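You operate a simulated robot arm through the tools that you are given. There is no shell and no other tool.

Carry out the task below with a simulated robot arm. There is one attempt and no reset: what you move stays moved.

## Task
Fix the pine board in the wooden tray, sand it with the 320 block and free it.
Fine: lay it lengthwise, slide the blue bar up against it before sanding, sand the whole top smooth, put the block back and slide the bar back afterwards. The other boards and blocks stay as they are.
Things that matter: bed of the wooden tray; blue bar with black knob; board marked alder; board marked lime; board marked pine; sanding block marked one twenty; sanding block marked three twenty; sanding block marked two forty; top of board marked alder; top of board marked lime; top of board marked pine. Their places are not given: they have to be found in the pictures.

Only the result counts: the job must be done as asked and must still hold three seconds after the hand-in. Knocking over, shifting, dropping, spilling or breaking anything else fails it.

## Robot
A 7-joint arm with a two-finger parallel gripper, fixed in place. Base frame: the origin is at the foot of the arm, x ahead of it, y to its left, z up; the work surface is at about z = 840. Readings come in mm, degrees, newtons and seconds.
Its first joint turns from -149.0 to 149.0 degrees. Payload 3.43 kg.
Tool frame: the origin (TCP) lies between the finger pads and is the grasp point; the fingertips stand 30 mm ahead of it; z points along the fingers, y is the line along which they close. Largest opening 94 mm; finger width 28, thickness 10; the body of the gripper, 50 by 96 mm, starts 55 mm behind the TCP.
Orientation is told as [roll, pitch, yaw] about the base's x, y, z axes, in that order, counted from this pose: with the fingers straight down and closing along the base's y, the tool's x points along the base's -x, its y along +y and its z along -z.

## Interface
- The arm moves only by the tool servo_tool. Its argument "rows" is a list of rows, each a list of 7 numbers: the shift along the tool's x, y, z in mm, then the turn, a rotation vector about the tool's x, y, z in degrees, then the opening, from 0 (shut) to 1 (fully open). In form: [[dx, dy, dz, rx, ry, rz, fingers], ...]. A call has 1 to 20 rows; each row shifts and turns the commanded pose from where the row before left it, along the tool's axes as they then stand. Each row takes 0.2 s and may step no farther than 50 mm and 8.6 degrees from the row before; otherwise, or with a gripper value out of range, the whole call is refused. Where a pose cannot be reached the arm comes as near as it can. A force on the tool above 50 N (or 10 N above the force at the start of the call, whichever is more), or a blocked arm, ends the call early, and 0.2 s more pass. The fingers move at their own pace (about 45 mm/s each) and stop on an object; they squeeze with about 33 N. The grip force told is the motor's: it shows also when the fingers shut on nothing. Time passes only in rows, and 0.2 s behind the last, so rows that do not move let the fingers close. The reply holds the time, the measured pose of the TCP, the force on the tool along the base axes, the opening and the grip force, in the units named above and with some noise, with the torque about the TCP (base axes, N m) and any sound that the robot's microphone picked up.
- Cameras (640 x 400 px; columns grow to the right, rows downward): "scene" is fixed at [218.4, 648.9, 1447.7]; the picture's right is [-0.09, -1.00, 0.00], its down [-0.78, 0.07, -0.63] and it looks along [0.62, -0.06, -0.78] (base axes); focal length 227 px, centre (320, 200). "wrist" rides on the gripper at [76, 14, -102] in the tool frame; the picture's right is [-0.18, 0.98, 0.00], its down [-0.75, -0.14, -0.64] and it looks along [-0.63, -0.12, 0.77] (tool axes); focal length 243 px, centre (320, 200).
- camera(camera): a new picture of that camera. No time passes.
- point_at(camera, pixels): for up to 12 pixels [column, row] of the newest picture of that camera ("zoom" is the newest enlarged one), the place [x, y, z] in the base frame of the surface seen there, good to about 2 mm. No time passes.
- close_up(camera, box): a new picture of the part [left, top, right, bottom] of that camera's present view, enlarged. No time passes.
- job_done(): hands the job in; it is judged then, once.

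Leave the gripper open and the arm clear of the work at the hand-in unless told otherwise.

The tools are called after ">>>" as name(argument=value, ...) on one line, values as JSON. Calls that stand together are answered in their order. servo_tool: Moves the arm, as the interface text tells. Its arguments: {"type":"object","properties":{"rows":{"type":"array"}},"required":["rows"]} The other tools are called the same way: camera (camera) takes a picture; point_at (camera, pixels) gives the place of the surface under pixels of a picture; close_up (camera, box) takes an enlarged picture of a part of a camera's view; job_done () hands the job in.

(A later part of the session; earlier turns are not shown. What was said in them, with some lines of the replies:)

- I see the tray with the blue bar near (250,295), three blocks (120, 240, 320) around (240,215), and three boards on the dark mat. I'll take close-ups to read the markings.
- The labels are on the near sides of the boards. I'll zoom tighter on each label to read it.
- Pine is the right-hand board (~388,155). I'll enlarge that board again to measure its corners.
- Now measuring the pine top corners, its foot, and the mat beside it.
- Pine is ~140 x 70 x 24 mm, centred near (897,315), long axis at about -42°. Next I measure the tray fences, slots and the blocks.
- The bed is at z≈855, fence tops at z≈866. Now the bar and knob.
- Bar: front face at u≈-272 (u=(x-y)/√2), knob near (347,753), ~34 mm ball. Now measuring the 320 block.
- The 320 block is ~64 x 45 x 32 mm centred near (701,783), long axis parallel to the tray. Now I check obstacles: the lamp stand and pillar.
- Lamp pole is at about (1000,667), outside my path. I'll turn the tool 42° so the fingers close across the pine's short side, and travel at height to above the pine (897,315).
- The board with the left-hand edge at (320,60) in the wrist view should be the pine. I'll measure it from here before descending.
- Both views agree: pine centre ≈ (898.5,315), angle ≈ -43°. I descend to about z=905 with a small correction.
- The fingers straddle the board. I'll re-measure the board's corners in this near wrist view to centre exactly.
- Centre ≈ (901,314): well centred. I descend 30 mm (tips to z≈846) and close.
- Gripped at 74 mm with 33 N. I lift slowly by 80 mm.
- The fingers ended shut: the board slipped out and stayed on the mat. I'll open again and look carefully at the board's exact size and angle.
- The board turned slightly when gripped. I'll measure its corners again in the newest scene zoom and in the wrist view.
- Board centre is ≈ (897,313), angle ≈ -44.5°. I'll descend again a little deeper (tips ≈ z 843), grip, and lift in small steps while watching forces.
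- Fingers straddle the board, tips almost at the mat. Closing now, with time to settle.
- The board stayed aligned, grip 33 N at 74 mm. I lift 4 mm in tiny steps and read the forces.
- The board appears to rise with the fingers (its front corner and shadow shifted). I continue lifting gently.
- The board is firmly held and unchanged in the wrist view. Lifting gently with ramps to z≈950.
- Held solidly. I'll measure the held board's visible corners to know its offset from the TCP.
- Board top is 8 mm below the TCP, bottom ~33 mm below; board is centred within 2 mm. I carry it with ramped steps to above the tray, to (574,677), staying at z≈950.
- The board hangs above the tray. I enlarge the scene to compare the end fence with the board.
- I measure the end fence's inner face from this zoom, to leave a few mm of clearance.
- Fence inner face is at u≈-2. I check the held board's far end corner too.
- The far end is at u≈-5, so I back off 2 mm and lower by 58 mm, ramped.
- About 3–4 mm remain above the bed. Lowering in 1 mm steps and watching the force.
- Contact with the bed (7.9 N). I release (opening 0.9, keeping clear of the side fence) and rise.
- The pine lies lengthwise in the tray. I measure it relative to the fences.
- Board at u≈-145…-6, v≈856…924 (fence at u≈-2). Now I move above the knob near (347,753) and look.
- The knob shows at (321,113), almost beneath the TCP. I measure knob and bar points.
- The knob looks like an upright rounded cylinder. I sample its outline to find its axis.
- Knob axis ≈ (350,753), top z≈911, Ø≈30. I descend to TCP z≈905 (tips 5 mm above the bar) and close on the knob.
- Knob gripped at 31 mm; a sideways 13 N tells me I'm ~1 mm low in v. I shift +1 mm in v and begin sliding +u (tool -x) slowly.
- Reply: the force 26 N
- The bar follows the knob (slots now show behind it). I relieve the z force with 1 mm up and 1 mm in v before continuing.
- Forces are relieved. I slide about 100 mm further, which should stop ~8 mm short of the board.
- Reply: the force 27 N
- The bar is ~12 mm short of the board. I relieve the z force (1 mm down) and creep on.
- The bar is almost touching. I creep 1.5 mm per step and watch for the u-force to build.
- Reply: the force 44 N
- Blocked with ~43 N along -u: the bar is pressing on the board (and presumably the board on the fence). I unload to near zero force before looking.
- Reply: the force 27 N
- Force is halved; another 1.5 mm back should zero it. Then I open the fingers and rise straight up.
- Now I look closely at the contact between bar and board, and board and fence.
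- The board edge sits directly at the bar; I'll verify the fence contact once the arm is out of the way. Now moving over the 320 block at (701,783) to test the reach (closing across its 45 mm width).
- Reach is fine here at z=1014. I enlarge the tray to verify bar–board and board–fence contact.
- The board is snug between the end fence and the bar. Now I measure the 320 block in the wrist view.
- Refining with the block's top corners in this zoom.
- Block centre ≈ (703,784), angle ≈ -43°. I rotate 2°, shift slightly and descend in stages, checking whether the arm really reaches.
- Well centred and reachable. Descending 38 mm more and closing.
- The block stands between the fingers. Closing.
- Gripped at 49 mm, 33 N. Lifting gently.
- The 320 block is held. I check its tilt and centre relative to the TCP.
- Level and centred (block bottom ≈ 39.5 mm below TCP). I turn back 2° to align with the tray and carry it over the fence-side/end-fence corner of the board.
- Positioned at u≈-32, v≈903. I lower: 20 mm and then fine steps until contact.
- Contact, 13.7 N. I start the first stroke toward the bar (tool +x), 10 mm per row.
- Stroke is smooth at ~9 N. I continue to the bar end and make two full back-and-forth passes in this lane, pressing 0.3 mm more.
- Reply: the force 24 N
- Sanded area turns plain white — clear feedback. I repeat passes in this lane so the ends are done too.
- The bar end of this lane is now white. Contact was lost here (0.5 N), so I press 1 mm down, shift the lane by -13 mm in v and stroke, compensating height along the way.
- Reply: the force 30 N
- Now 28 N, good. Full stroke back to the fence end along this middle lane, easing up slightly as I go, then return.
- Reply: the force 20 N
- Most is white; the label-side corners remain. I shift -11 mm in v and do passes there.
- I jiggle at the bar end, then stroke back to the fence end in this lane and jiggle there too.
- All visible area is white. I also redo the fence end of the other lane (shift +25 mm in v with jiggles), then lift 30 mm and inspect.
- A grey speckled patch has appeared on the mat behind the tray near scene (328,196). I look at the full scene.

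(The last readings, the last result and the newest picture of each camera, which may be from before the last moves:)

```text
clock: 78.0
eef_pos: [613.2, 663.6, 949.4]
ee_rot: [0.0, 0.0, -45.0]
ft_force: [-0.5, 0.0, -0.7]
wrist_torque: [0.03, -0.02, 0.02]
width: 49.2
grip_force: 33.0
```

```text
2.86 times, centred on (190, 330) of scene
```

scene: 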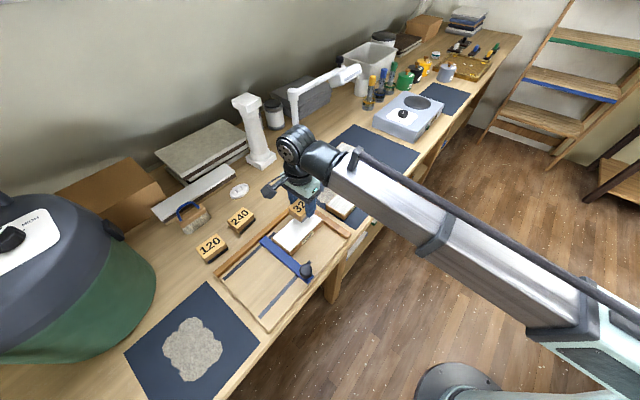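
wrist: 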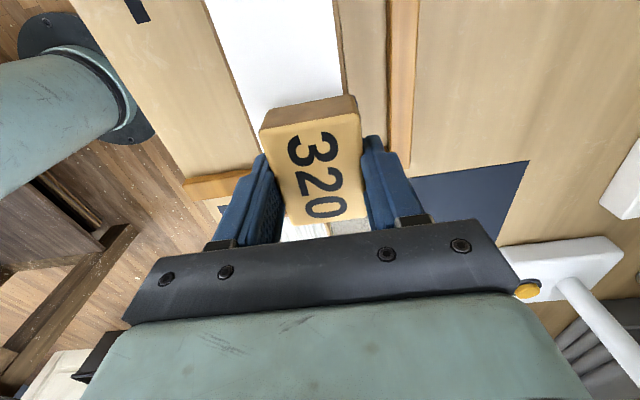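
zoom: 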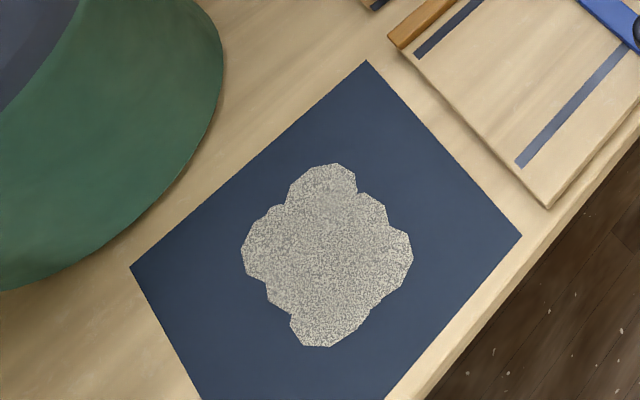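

It looks like sanding dust that fell beyond the fence; I'll look at it once the arm is clear. Now I carry the block back to above its original place (702.8, 782.6).

>>> servo_tool(rows=[[1, 5, 0, 0, 0, 0, 0], [2, 12, 0, 0, 0, 0, 0], [3, 20, 0, 0, 0, 0, 0], [3, 24, 0, 0, 0, 0, 0], [3, 24, 0, 0, 0, 0, 0], [3, 24, 0, 0, 0, 0, 0], [3, 20, 0, 0, 0, 0, 0], [2, 12, 0, 0, 0, 0, 0], [0.8, 6.5, 0, 0, 0, 0, 0], [0, 0, 0, 0, 0, -2, 0], [0, 0, 0, 0, 0, 0, 0]])

>>> camera(camera="wrist")

>>> close_up(camera="scene", box=[230, 140, 390, 260])

```text
clock: 80.4
eef_pos: [703.5, 782.5, 950.0]
ee_rot: [0.0, 0.0, -43.0]
ft_force: [-0.4, -0.4, 0.3]
wrist_torque: [0.0, -0.01, 0.0]
width: 49.0
grip_force: 32.8
```

```text
taken
```

wrist: 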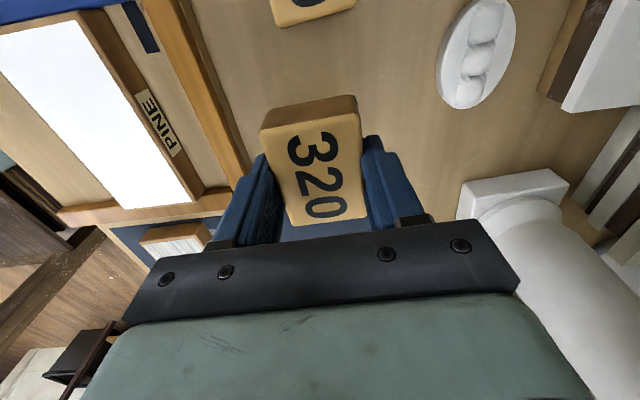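

```text
3.33 times, centred on (310, 200) of scene
```

zoom: 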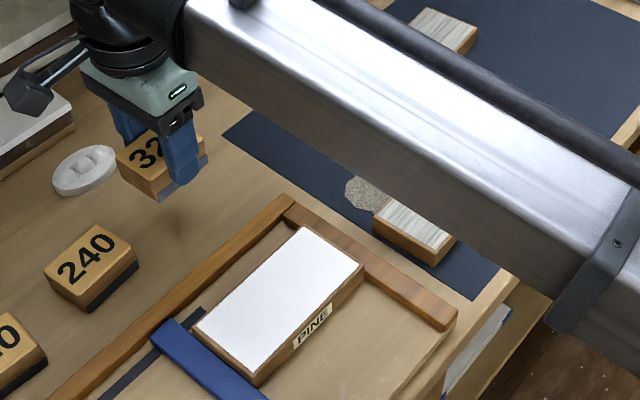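

The pine top is entirely white/smooth. I lower the block: 67 mm ramped, then fine steps.

>>> servo_tool(rows=[[0, 0, 3, 0, 0, 0, 0], [0, 0, 6, 0, 0, 0, 0], [0, 0, 8, 0, 0, 0, 0], [0, 0, 9, 0, 0, 0, 0], [0, 0, 9, 0, 0, 0, 0], [0, 0, 9, 0, 0, 0, 0], [0, 0, 8, 0, 0, 0, 0], [0, 0, 7, 0, 0, 0, 0], [0, 0, 5, 0, 0, 0, 0], [0, 0, 3, 0, 0, 0, 0], [0, 0, 1, 0, 0, 0, 0], [0, 0, 0, 0, 0, 0, 0]])

```text
clock: 83.0
eef_pos: [703.1, 782.0, 881.7]
ee_rot: [0.0, 0.0, -43.0]
ft_force: [-0.5, 0.4, -0.5]
wrist_torque: [0.01, 0.01, 0.01]
width: 49.2
grip_force: 32.3
```

>>> servo_tool(rows=[[0, 0, 0.8, 0, 0, 0, 0], [0, 0, 0.8, 0, 0, 0, 0], [0, 0, 0.6, 0, 0, 0, 0], [0, 0, 0, 0, 0, 0, 0]])

```text
clock: 84.0
eef_pos: [703.7, 782.8, 878.8]
ee_rot: [0.0, -0.1, -42.9]
ft_force: [0.5, 1.0, 7.2]
wrist_torque: [-0.05, -0.08, 0.01]
width: 49.0
grip_force: 32.5
```

The block is on the bench (7 N). I ease up 0.5 mm, release, and rise.

>>> servo_tool(rows=[[0, 0, -0.4, 0, 0, 0, 0], [0, 0, 0, 0, 0, 0, 0.75], [0, 0, 0, 0, 0, 0, 0.75], [0, 0, 0, 0, 0, 0, 0.75], [0, 0, -5, 0, 0, 0, 0.75], [0, 0, -15, 0, 0, 0, 0.75], [0, 0, -35, 0, 0, 0, 0.75], [0, 0, -40, 0, 0, 0, 0.75], [0, 0, -40, 0, 0, 0, 0.75], [0, 0, 0, 0, 0, 0, 0.75]])

>>> camera(camera="wrist")

>>> close_up(camera="scene", box=[230, 140, 390, 260])

```text
clock: 86.2
eef_pos: [704.2, 784.8, 1010.8]
ee_rot: [-0.1, 0.0, -43.0]
ft_force: [-1.0, -1.3, -0.1]
wrist_torque: [0.01, 0.01, 0.02]
width: 70.3
grip_force: 0.0
```

```text
taken
```

wrist: 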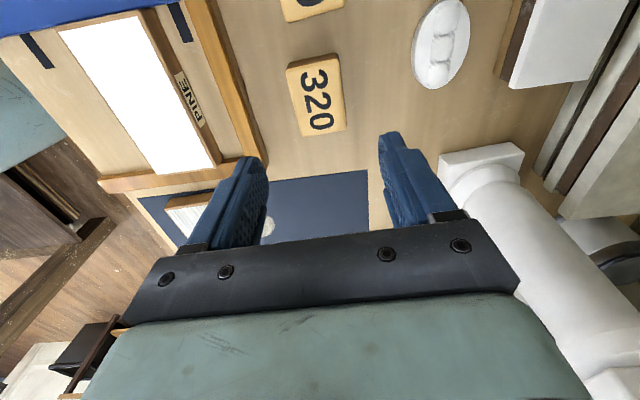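

```text
3.33 times, centred on (310, 200) of scene
```

zoom: 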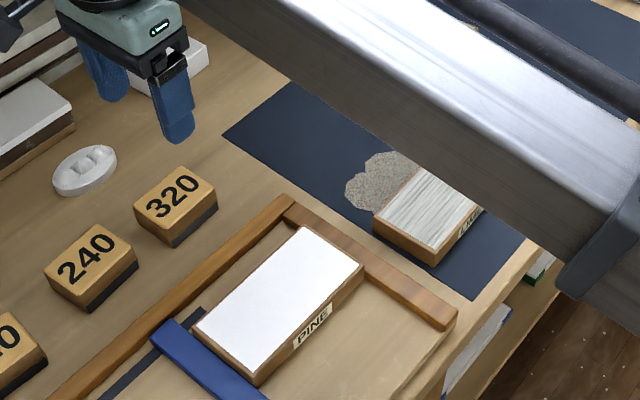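

Block is back in place. Now I return to the knob at about (441,663.5).

>>> servo_tool(rows=[[0, 0, 0, 0, 0, 2, 0.75], [10, -27, 0, 0, 0, 0, 0.75], [14, -38, 0, 0, 0, 0, 0.75], [15, -40, 0, 0, 0, 0, 0.75], [15, -40, 0, 0, 0, 0, 0.75], [15, -40, 0, 0, 0, 0, 0.75], [14, -38, 0, 0, 0, 0, 0.75], [11, -30, 0, 0, 0, 0, 0.75], [6.4, -18.5, 0, 0, 0, 0, 0.75], [0, 0, 0, 0, 0, 0, 0.75]])

>>> camera(camera="wrist")

>>> camera(camera="scene")

```text
clock: 88.4
eef_pos: [440.8, 662.7, 1015.8]
ee_rot: [0.0, 0.0, -45.0]
ft_force: [0.2, 0.2, -0.2]
wrist_torque: [0.01, 0.0, -0.01]
width: 70.4
grip_force: 0.1
```

```text
taken
```

wrist: 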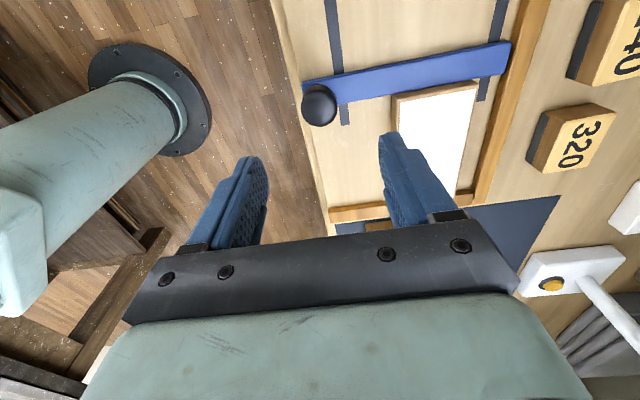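

```text
taken
```

scene: 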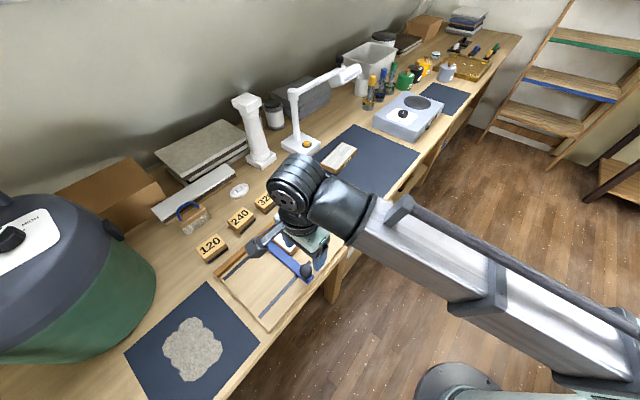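

The knob is in the same relation as before (319,107). I descend to z≈904 and grip it.

>>> servo_tool(rows=[[0, 0, 30, 0, 0, 0, 0.75], [0, 0, 30, 0, 0, 0, 0.75], [0, 0, 25, 0, 0, 0, 0.75], [0, 0, 15, 0, 0, 0, 0.75], [0, 0, 11, 0, 0, 0, 0.75], [0, 0, 0, 0, 0, 0, 0.75], [0, 0, 0, 0, 0, 0, 0], [0, 0, 0, 0, 0, 0, 0], [0, 0, 0, 0, 0, 0, 0], [0, 0, 0, 0, 0, 0, 0], [0, 0, 0, 0, 0, 0, 0]])

>>> camera(camera="wrist")

```text
clock: 90.8
eef_pos: [441.4, 661.6, 903.3]
ee_rot: [-0.1, -0.1, -45.0]
ft_force: [-7.6, -8.2, -4.5]
wrist_torque: [0.05, 0.02, 0.12]
width: 32.4
grip_force: 45.1
```

```text
taken
```

wrist: 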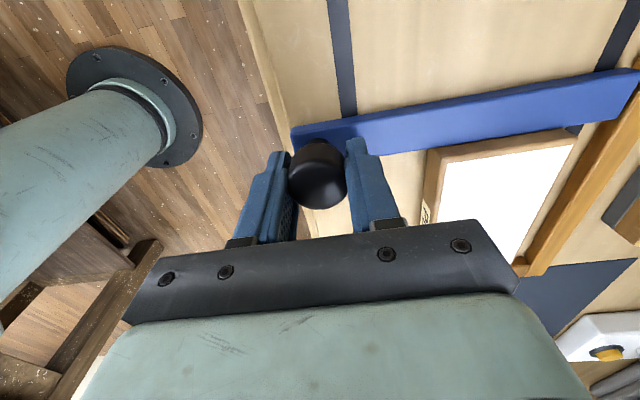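

Gripped. I slide the bar back (tool +x) in two parts, first ~60 mm.

>>> servo_tool(rows=[[0, -0.6, 0, 0, 0, 0, 0], [2, 0, 0, 0, 0, 0, 0], [4, 0, 0, 0, 0, 0, 0], [6, 0, 0, 0, 0, 0, 0], [8, 0, 0, 0, 0, 0, 0], [8, 0, 0, 0, 0, 0, 0], [8, 0, 0, 0, 0, 0, 0], [8, 0, 0, 0, 0, 0, 0], [8, 0, 0, 0, 0, 0, 0], [5, 0, 0, 0, 0, 0, 0], [3, 0, 0, 0, 0, 0, 0], [0, 0, 0, 0, 0, 0, 0]])

>>> camera(camera="wrist")

```text
clock: 93.4
eef_pos: [397.7, 704.6, 902.6]
ee_rot: [0.0, 0.0, -44.9]
ft_force: [14.6, 14.2, 17.7]
wrist_torque: [-0.26, -0.25, -0.22]
width: 32.4
grip_force: 44.8
```

```text
taken
```

wrist: 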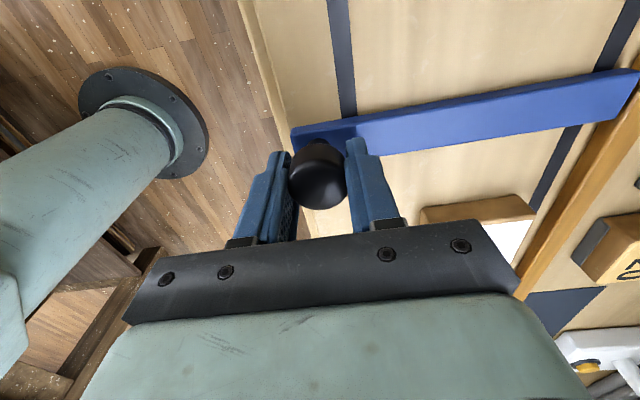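

The bar follows, the board stays. I relieve the side and z force and slide another ~62 mm.

>>> servo_tool(rows=[[0, 1, -1, 0, 0, 0, 0], [3, 0, 0, 0, 0, 0, 0], [6, 0, 0, 0, 0, 0, 0], [8, 0, 0, 0, 0, 0, 0], [8, 0, 0, 0, 0, 0, 0], [8, 0, 0, 0, 0, 0, 0], [8, 0, 0, 0, 0, 0, 0], [8, 0, 0, 0, 0, 0, 0], [6, 0, 0, 0, 0, 0, 0], [4, 0, 0, 0, 0, 0, 0], [2, 0, 0, 0, 0, 0, 0], [0, 0, 0, 0, 0, 0, 0]])

>>> camera(camera="wrist")

>>> close_up(camera="scene", box=[200, 250, 312, 330])

```text
clock: 96.0
eef_pos: [353.8, 748.1, 902.3]
ee_rot: [0.0, -0.1, -45.0]
ft_force: [10.3, 7.8, -4.9]
wrist_torque: [-0.45, -0.45, -0.13]
width: 32.2
grip_force: 45.4
```

```text
taken
```

wrist: 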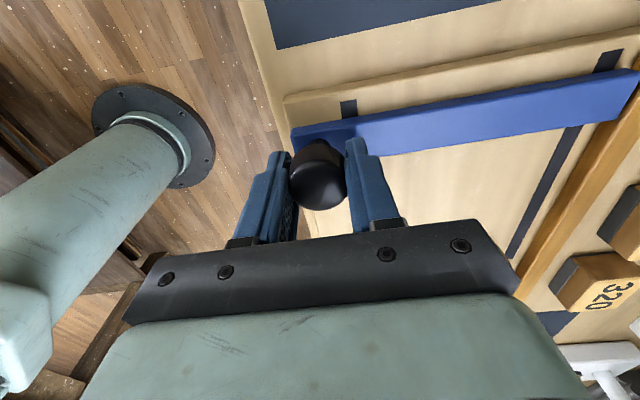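

```text
5.00 times, centred on (256, 290) of scene
```

zoom: 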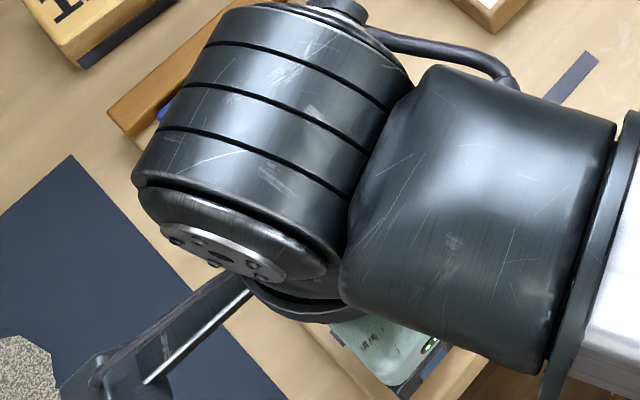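

The exposed slot behind the bar is a little longer than at the start (~4 mm). I slide 4 mm more, watching the force.

>>> servo_tool(rows=[[2, 0.5, 0, 0, 0, 0, 0], [2, 0, 0, 0, 0, 0, 0], [0, 0, 0, 0, 0, 0, 0]])

>>> camera(camera="wrist")

```text
clock: 96.8
eef_pos: [351.8, 751.0, 903.5]
ee_rot: [-0.2, 0.0, -45.1]
ft_force: [7.8, 3.2, -14.9]
wrist_torque: [-0.02, 0.06, -0.05]
width: 32.3
grip_force: 45.4
```

```text
taken
```

wrist: 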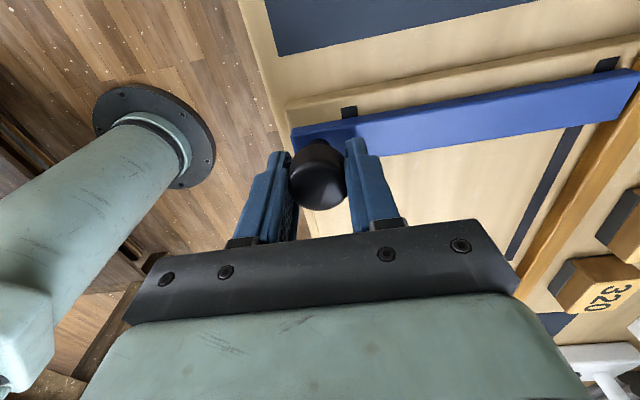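

Bar is back at its original place within ~1 mm. I release the knob and rise.

>>> servo_tool(rows=[[1, 0.2, 0.6, 0, 0, 0, 0], [0, 0, 0, 0, 0, 0, 0], [0, 0, 0, 0, 0, 0, 0.75], [0, 0, 0, 0, 0, 0, 0.75], [0, 0, 0, 0, 0, 0, 0.75], [0, 0, 0, 0, 0, 0, 0.75], [0, 0, -10, 0, 0, 0, 0.75], [0, 0, -30, 0, 0, 0, 0.75], [0, 0, -45, 0, 0, 0, 0.75], [0, 0, -45, 0, 0, 0, 0.75], [0, 0, -45, 0, 0, 0, 0.75], [0, 0, -45, 0, 0, 0, 0.75], [0, 0, 0, 0, 0, 0, 0.75]])

>>> camera(camera="wrist")

```text
clock: 99.6
eef_pos: [352.5, 750.6, 1125.0]
ee_rot: [0.0, 0.1, -44.9]
ft_force: [0.5, -0.1, 0.0]
wrist_torque: [-0.01, 0.0, 0.02]
width: 70.5
grip_force: 0.0
```

```text
taken
```

wrist: 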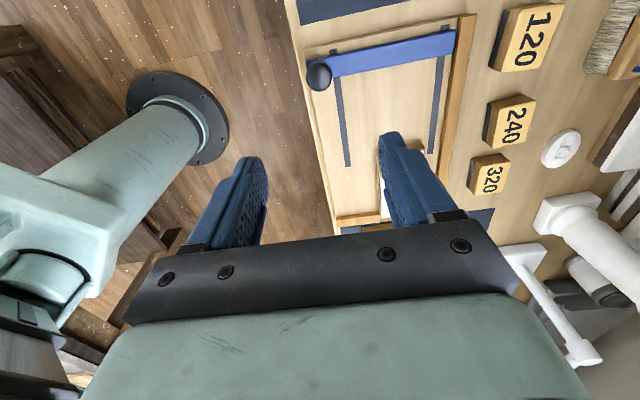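

I move the arm away, high above the bench, so the scene camera can see everything.

>>> servo_tool(rows=[[-43, 4.5, -3, 0, 0, 0, 1], [-43, 4.5, -3, 0, 0, 0, 1], [-43, 4.5, -3, 0, 0, 0, 1], [-43, 4.5, -3, 0, 0, 0, 1], [-43, 4.5, -3, 0, 0, 0, 1], [-43, 4.5, -3, 0, 0, 0, 1], [-43, 4.5, -3, 0, 0, 0, 1], [-43, 4.5, -3, 0, 0, 0, 1], [-43, 4.5, -3, 0, 0, 0, 1], [-43, 4.5, -3, 0, 0, 0, 1], [-43, 4.5, -3, 0, 0, 0, 1], [-43, 4.5, -3, 0, 0, 0, 1], [-43, 4.5, -3, 0, 0, 0, 1], [-43, 4.5, -3, 0, 0, 0, 1], [-43, 4.5, -3, 0, 0, 0, 1], [-43, 4.5, -3, 0, 0, 0, 1], [0, 0, 0, 0, 0, 0, 1]])

>>> camera(camera="scene")

>>> close_up(camera="scene", box=[280, 110, 440, 230])

>>> close_up(camera="scene", box=[180, 180, 360, 330])

```text
clock: 103.2
eef_pos: [891.0, 315.2, 1172.8]
ee_rot: [0.0, -0.1, -45.1]
ft_force: [-0.1, 0.3, 0.5]
wrist_torque: [-0.02, 0.03, 0.03]
width: 94.0
grip_force: 0.0
```

```text
taken
```

scene: 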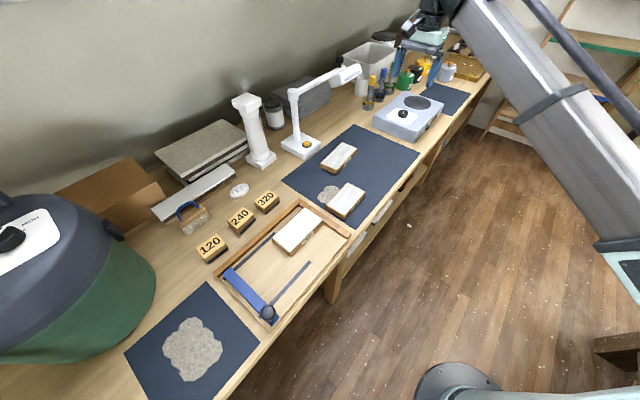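

```text
3.33 times, centred on (360, 170) of scene
```

zoom: 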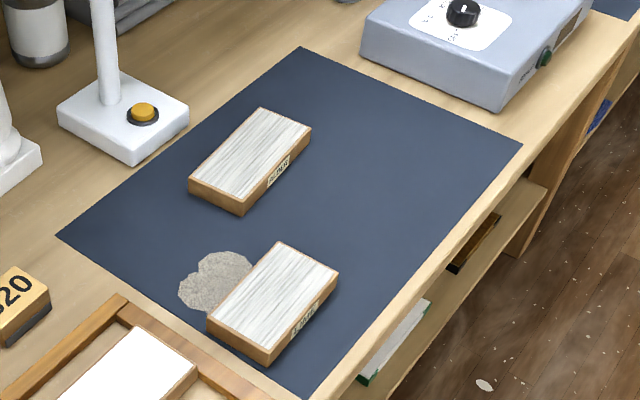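

```text
2.67 times, centred on (270, 255) of scene
```

zoom: 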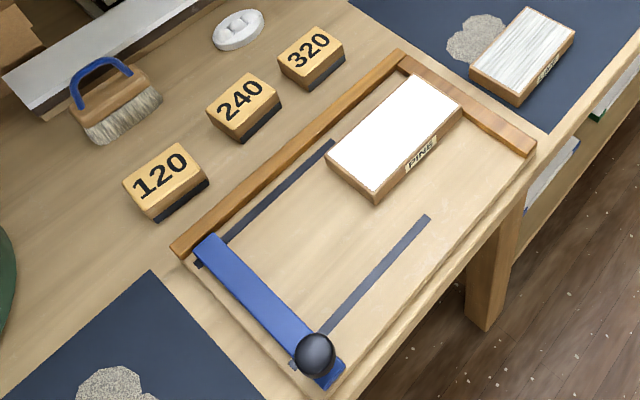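

Blocks, other boards and bar look as at the start. I inspect the pine top closely and measure the bar's and block's final positions.

>>> close_up(camera="scene", box=[268, 200, 332, 260])

>>> close_up(camera="scene", box=[200, 250, 312, 330])

>>> point_at(camera="zoom", pixels=[[192, 88], [156, 116], [434, 334], [280, 180]])

>>> close_up(camera="scene", box=[245, 180, 285, 212])

>>> close_up(camera="scene", box=[310, 170, 374, 222])

```text
6.67 times, centred on (300, 230) of scene
```

zoom: 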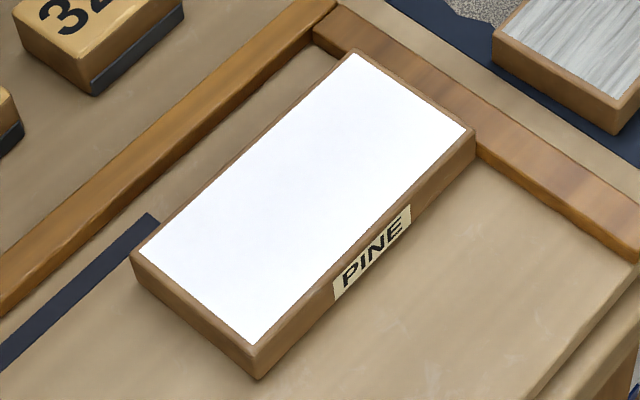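

```text
5.00 times, centred on (256, 290) of scene
```

zoom: 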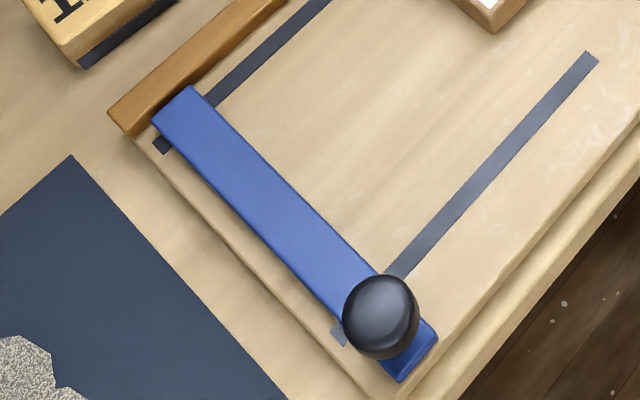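

```text
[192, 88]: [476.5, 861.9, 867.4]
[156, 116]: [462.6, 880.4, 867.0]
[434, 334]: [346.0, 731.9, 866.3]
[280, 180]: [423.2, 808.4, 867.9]
```

```text
12.50 times, centred on (265, 196) of scene
```

zoom: 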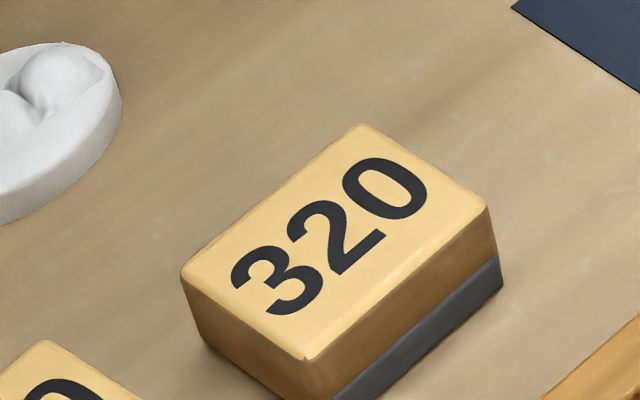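

```text
7.69 times, centred on (342, 196) of scene
```

zoom: 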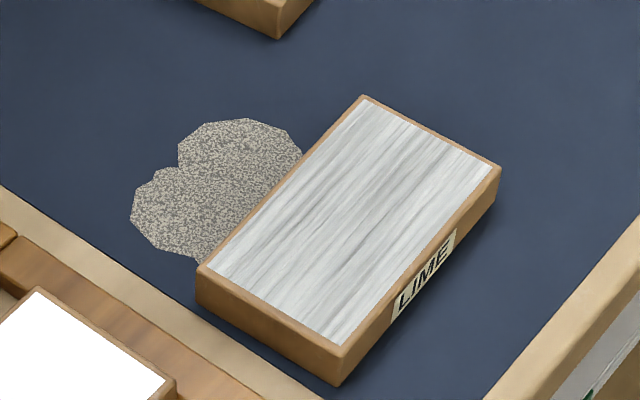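

The pine top is uniformly smooth. The bar is within 1 mm of its starting place and the 320 block within about 2 mm. Lime, alder and the other blocks haven't moved. The grey patch on the mat by the lime board first showed up while I was sanding. It is probably dust, but I can't be sure, and I have left it alone. The gripper is open and the arm is clear, so I hand in.

>>> job_done()

```text
The job is handed in.
```

I fixed the pine board in the tray, sanded it with the 320 block and freed it, then handed the job in. No verdict came back, so I can't say how it was judged.

- **Pine board:** it lies lengthwise in the tray against the end fence. In the final picture its whole top is smooth.
- **Blue bar:** I slid it up against the board before sanding and back afterwards. It is within about 1 mm of where it started.
- **320 block:** it is back in its place, within about 2 mm.
- **Other boards and blocks:** alder, lime, 120 and 240 have not moved, as far as the pictures show.

- **Slipped grip:** my first grip on the pine slipped as I began to lift. The board stayed on the mat and turned by a degree or two. The second, slower lift held.
- **Grey patch:** a speckled patch appeared on the mat beside the lime board while I was sanding. It is probably sanding dust, but I couldn't confirm that and left it alone. If it counts as a spill, that could affect the result.
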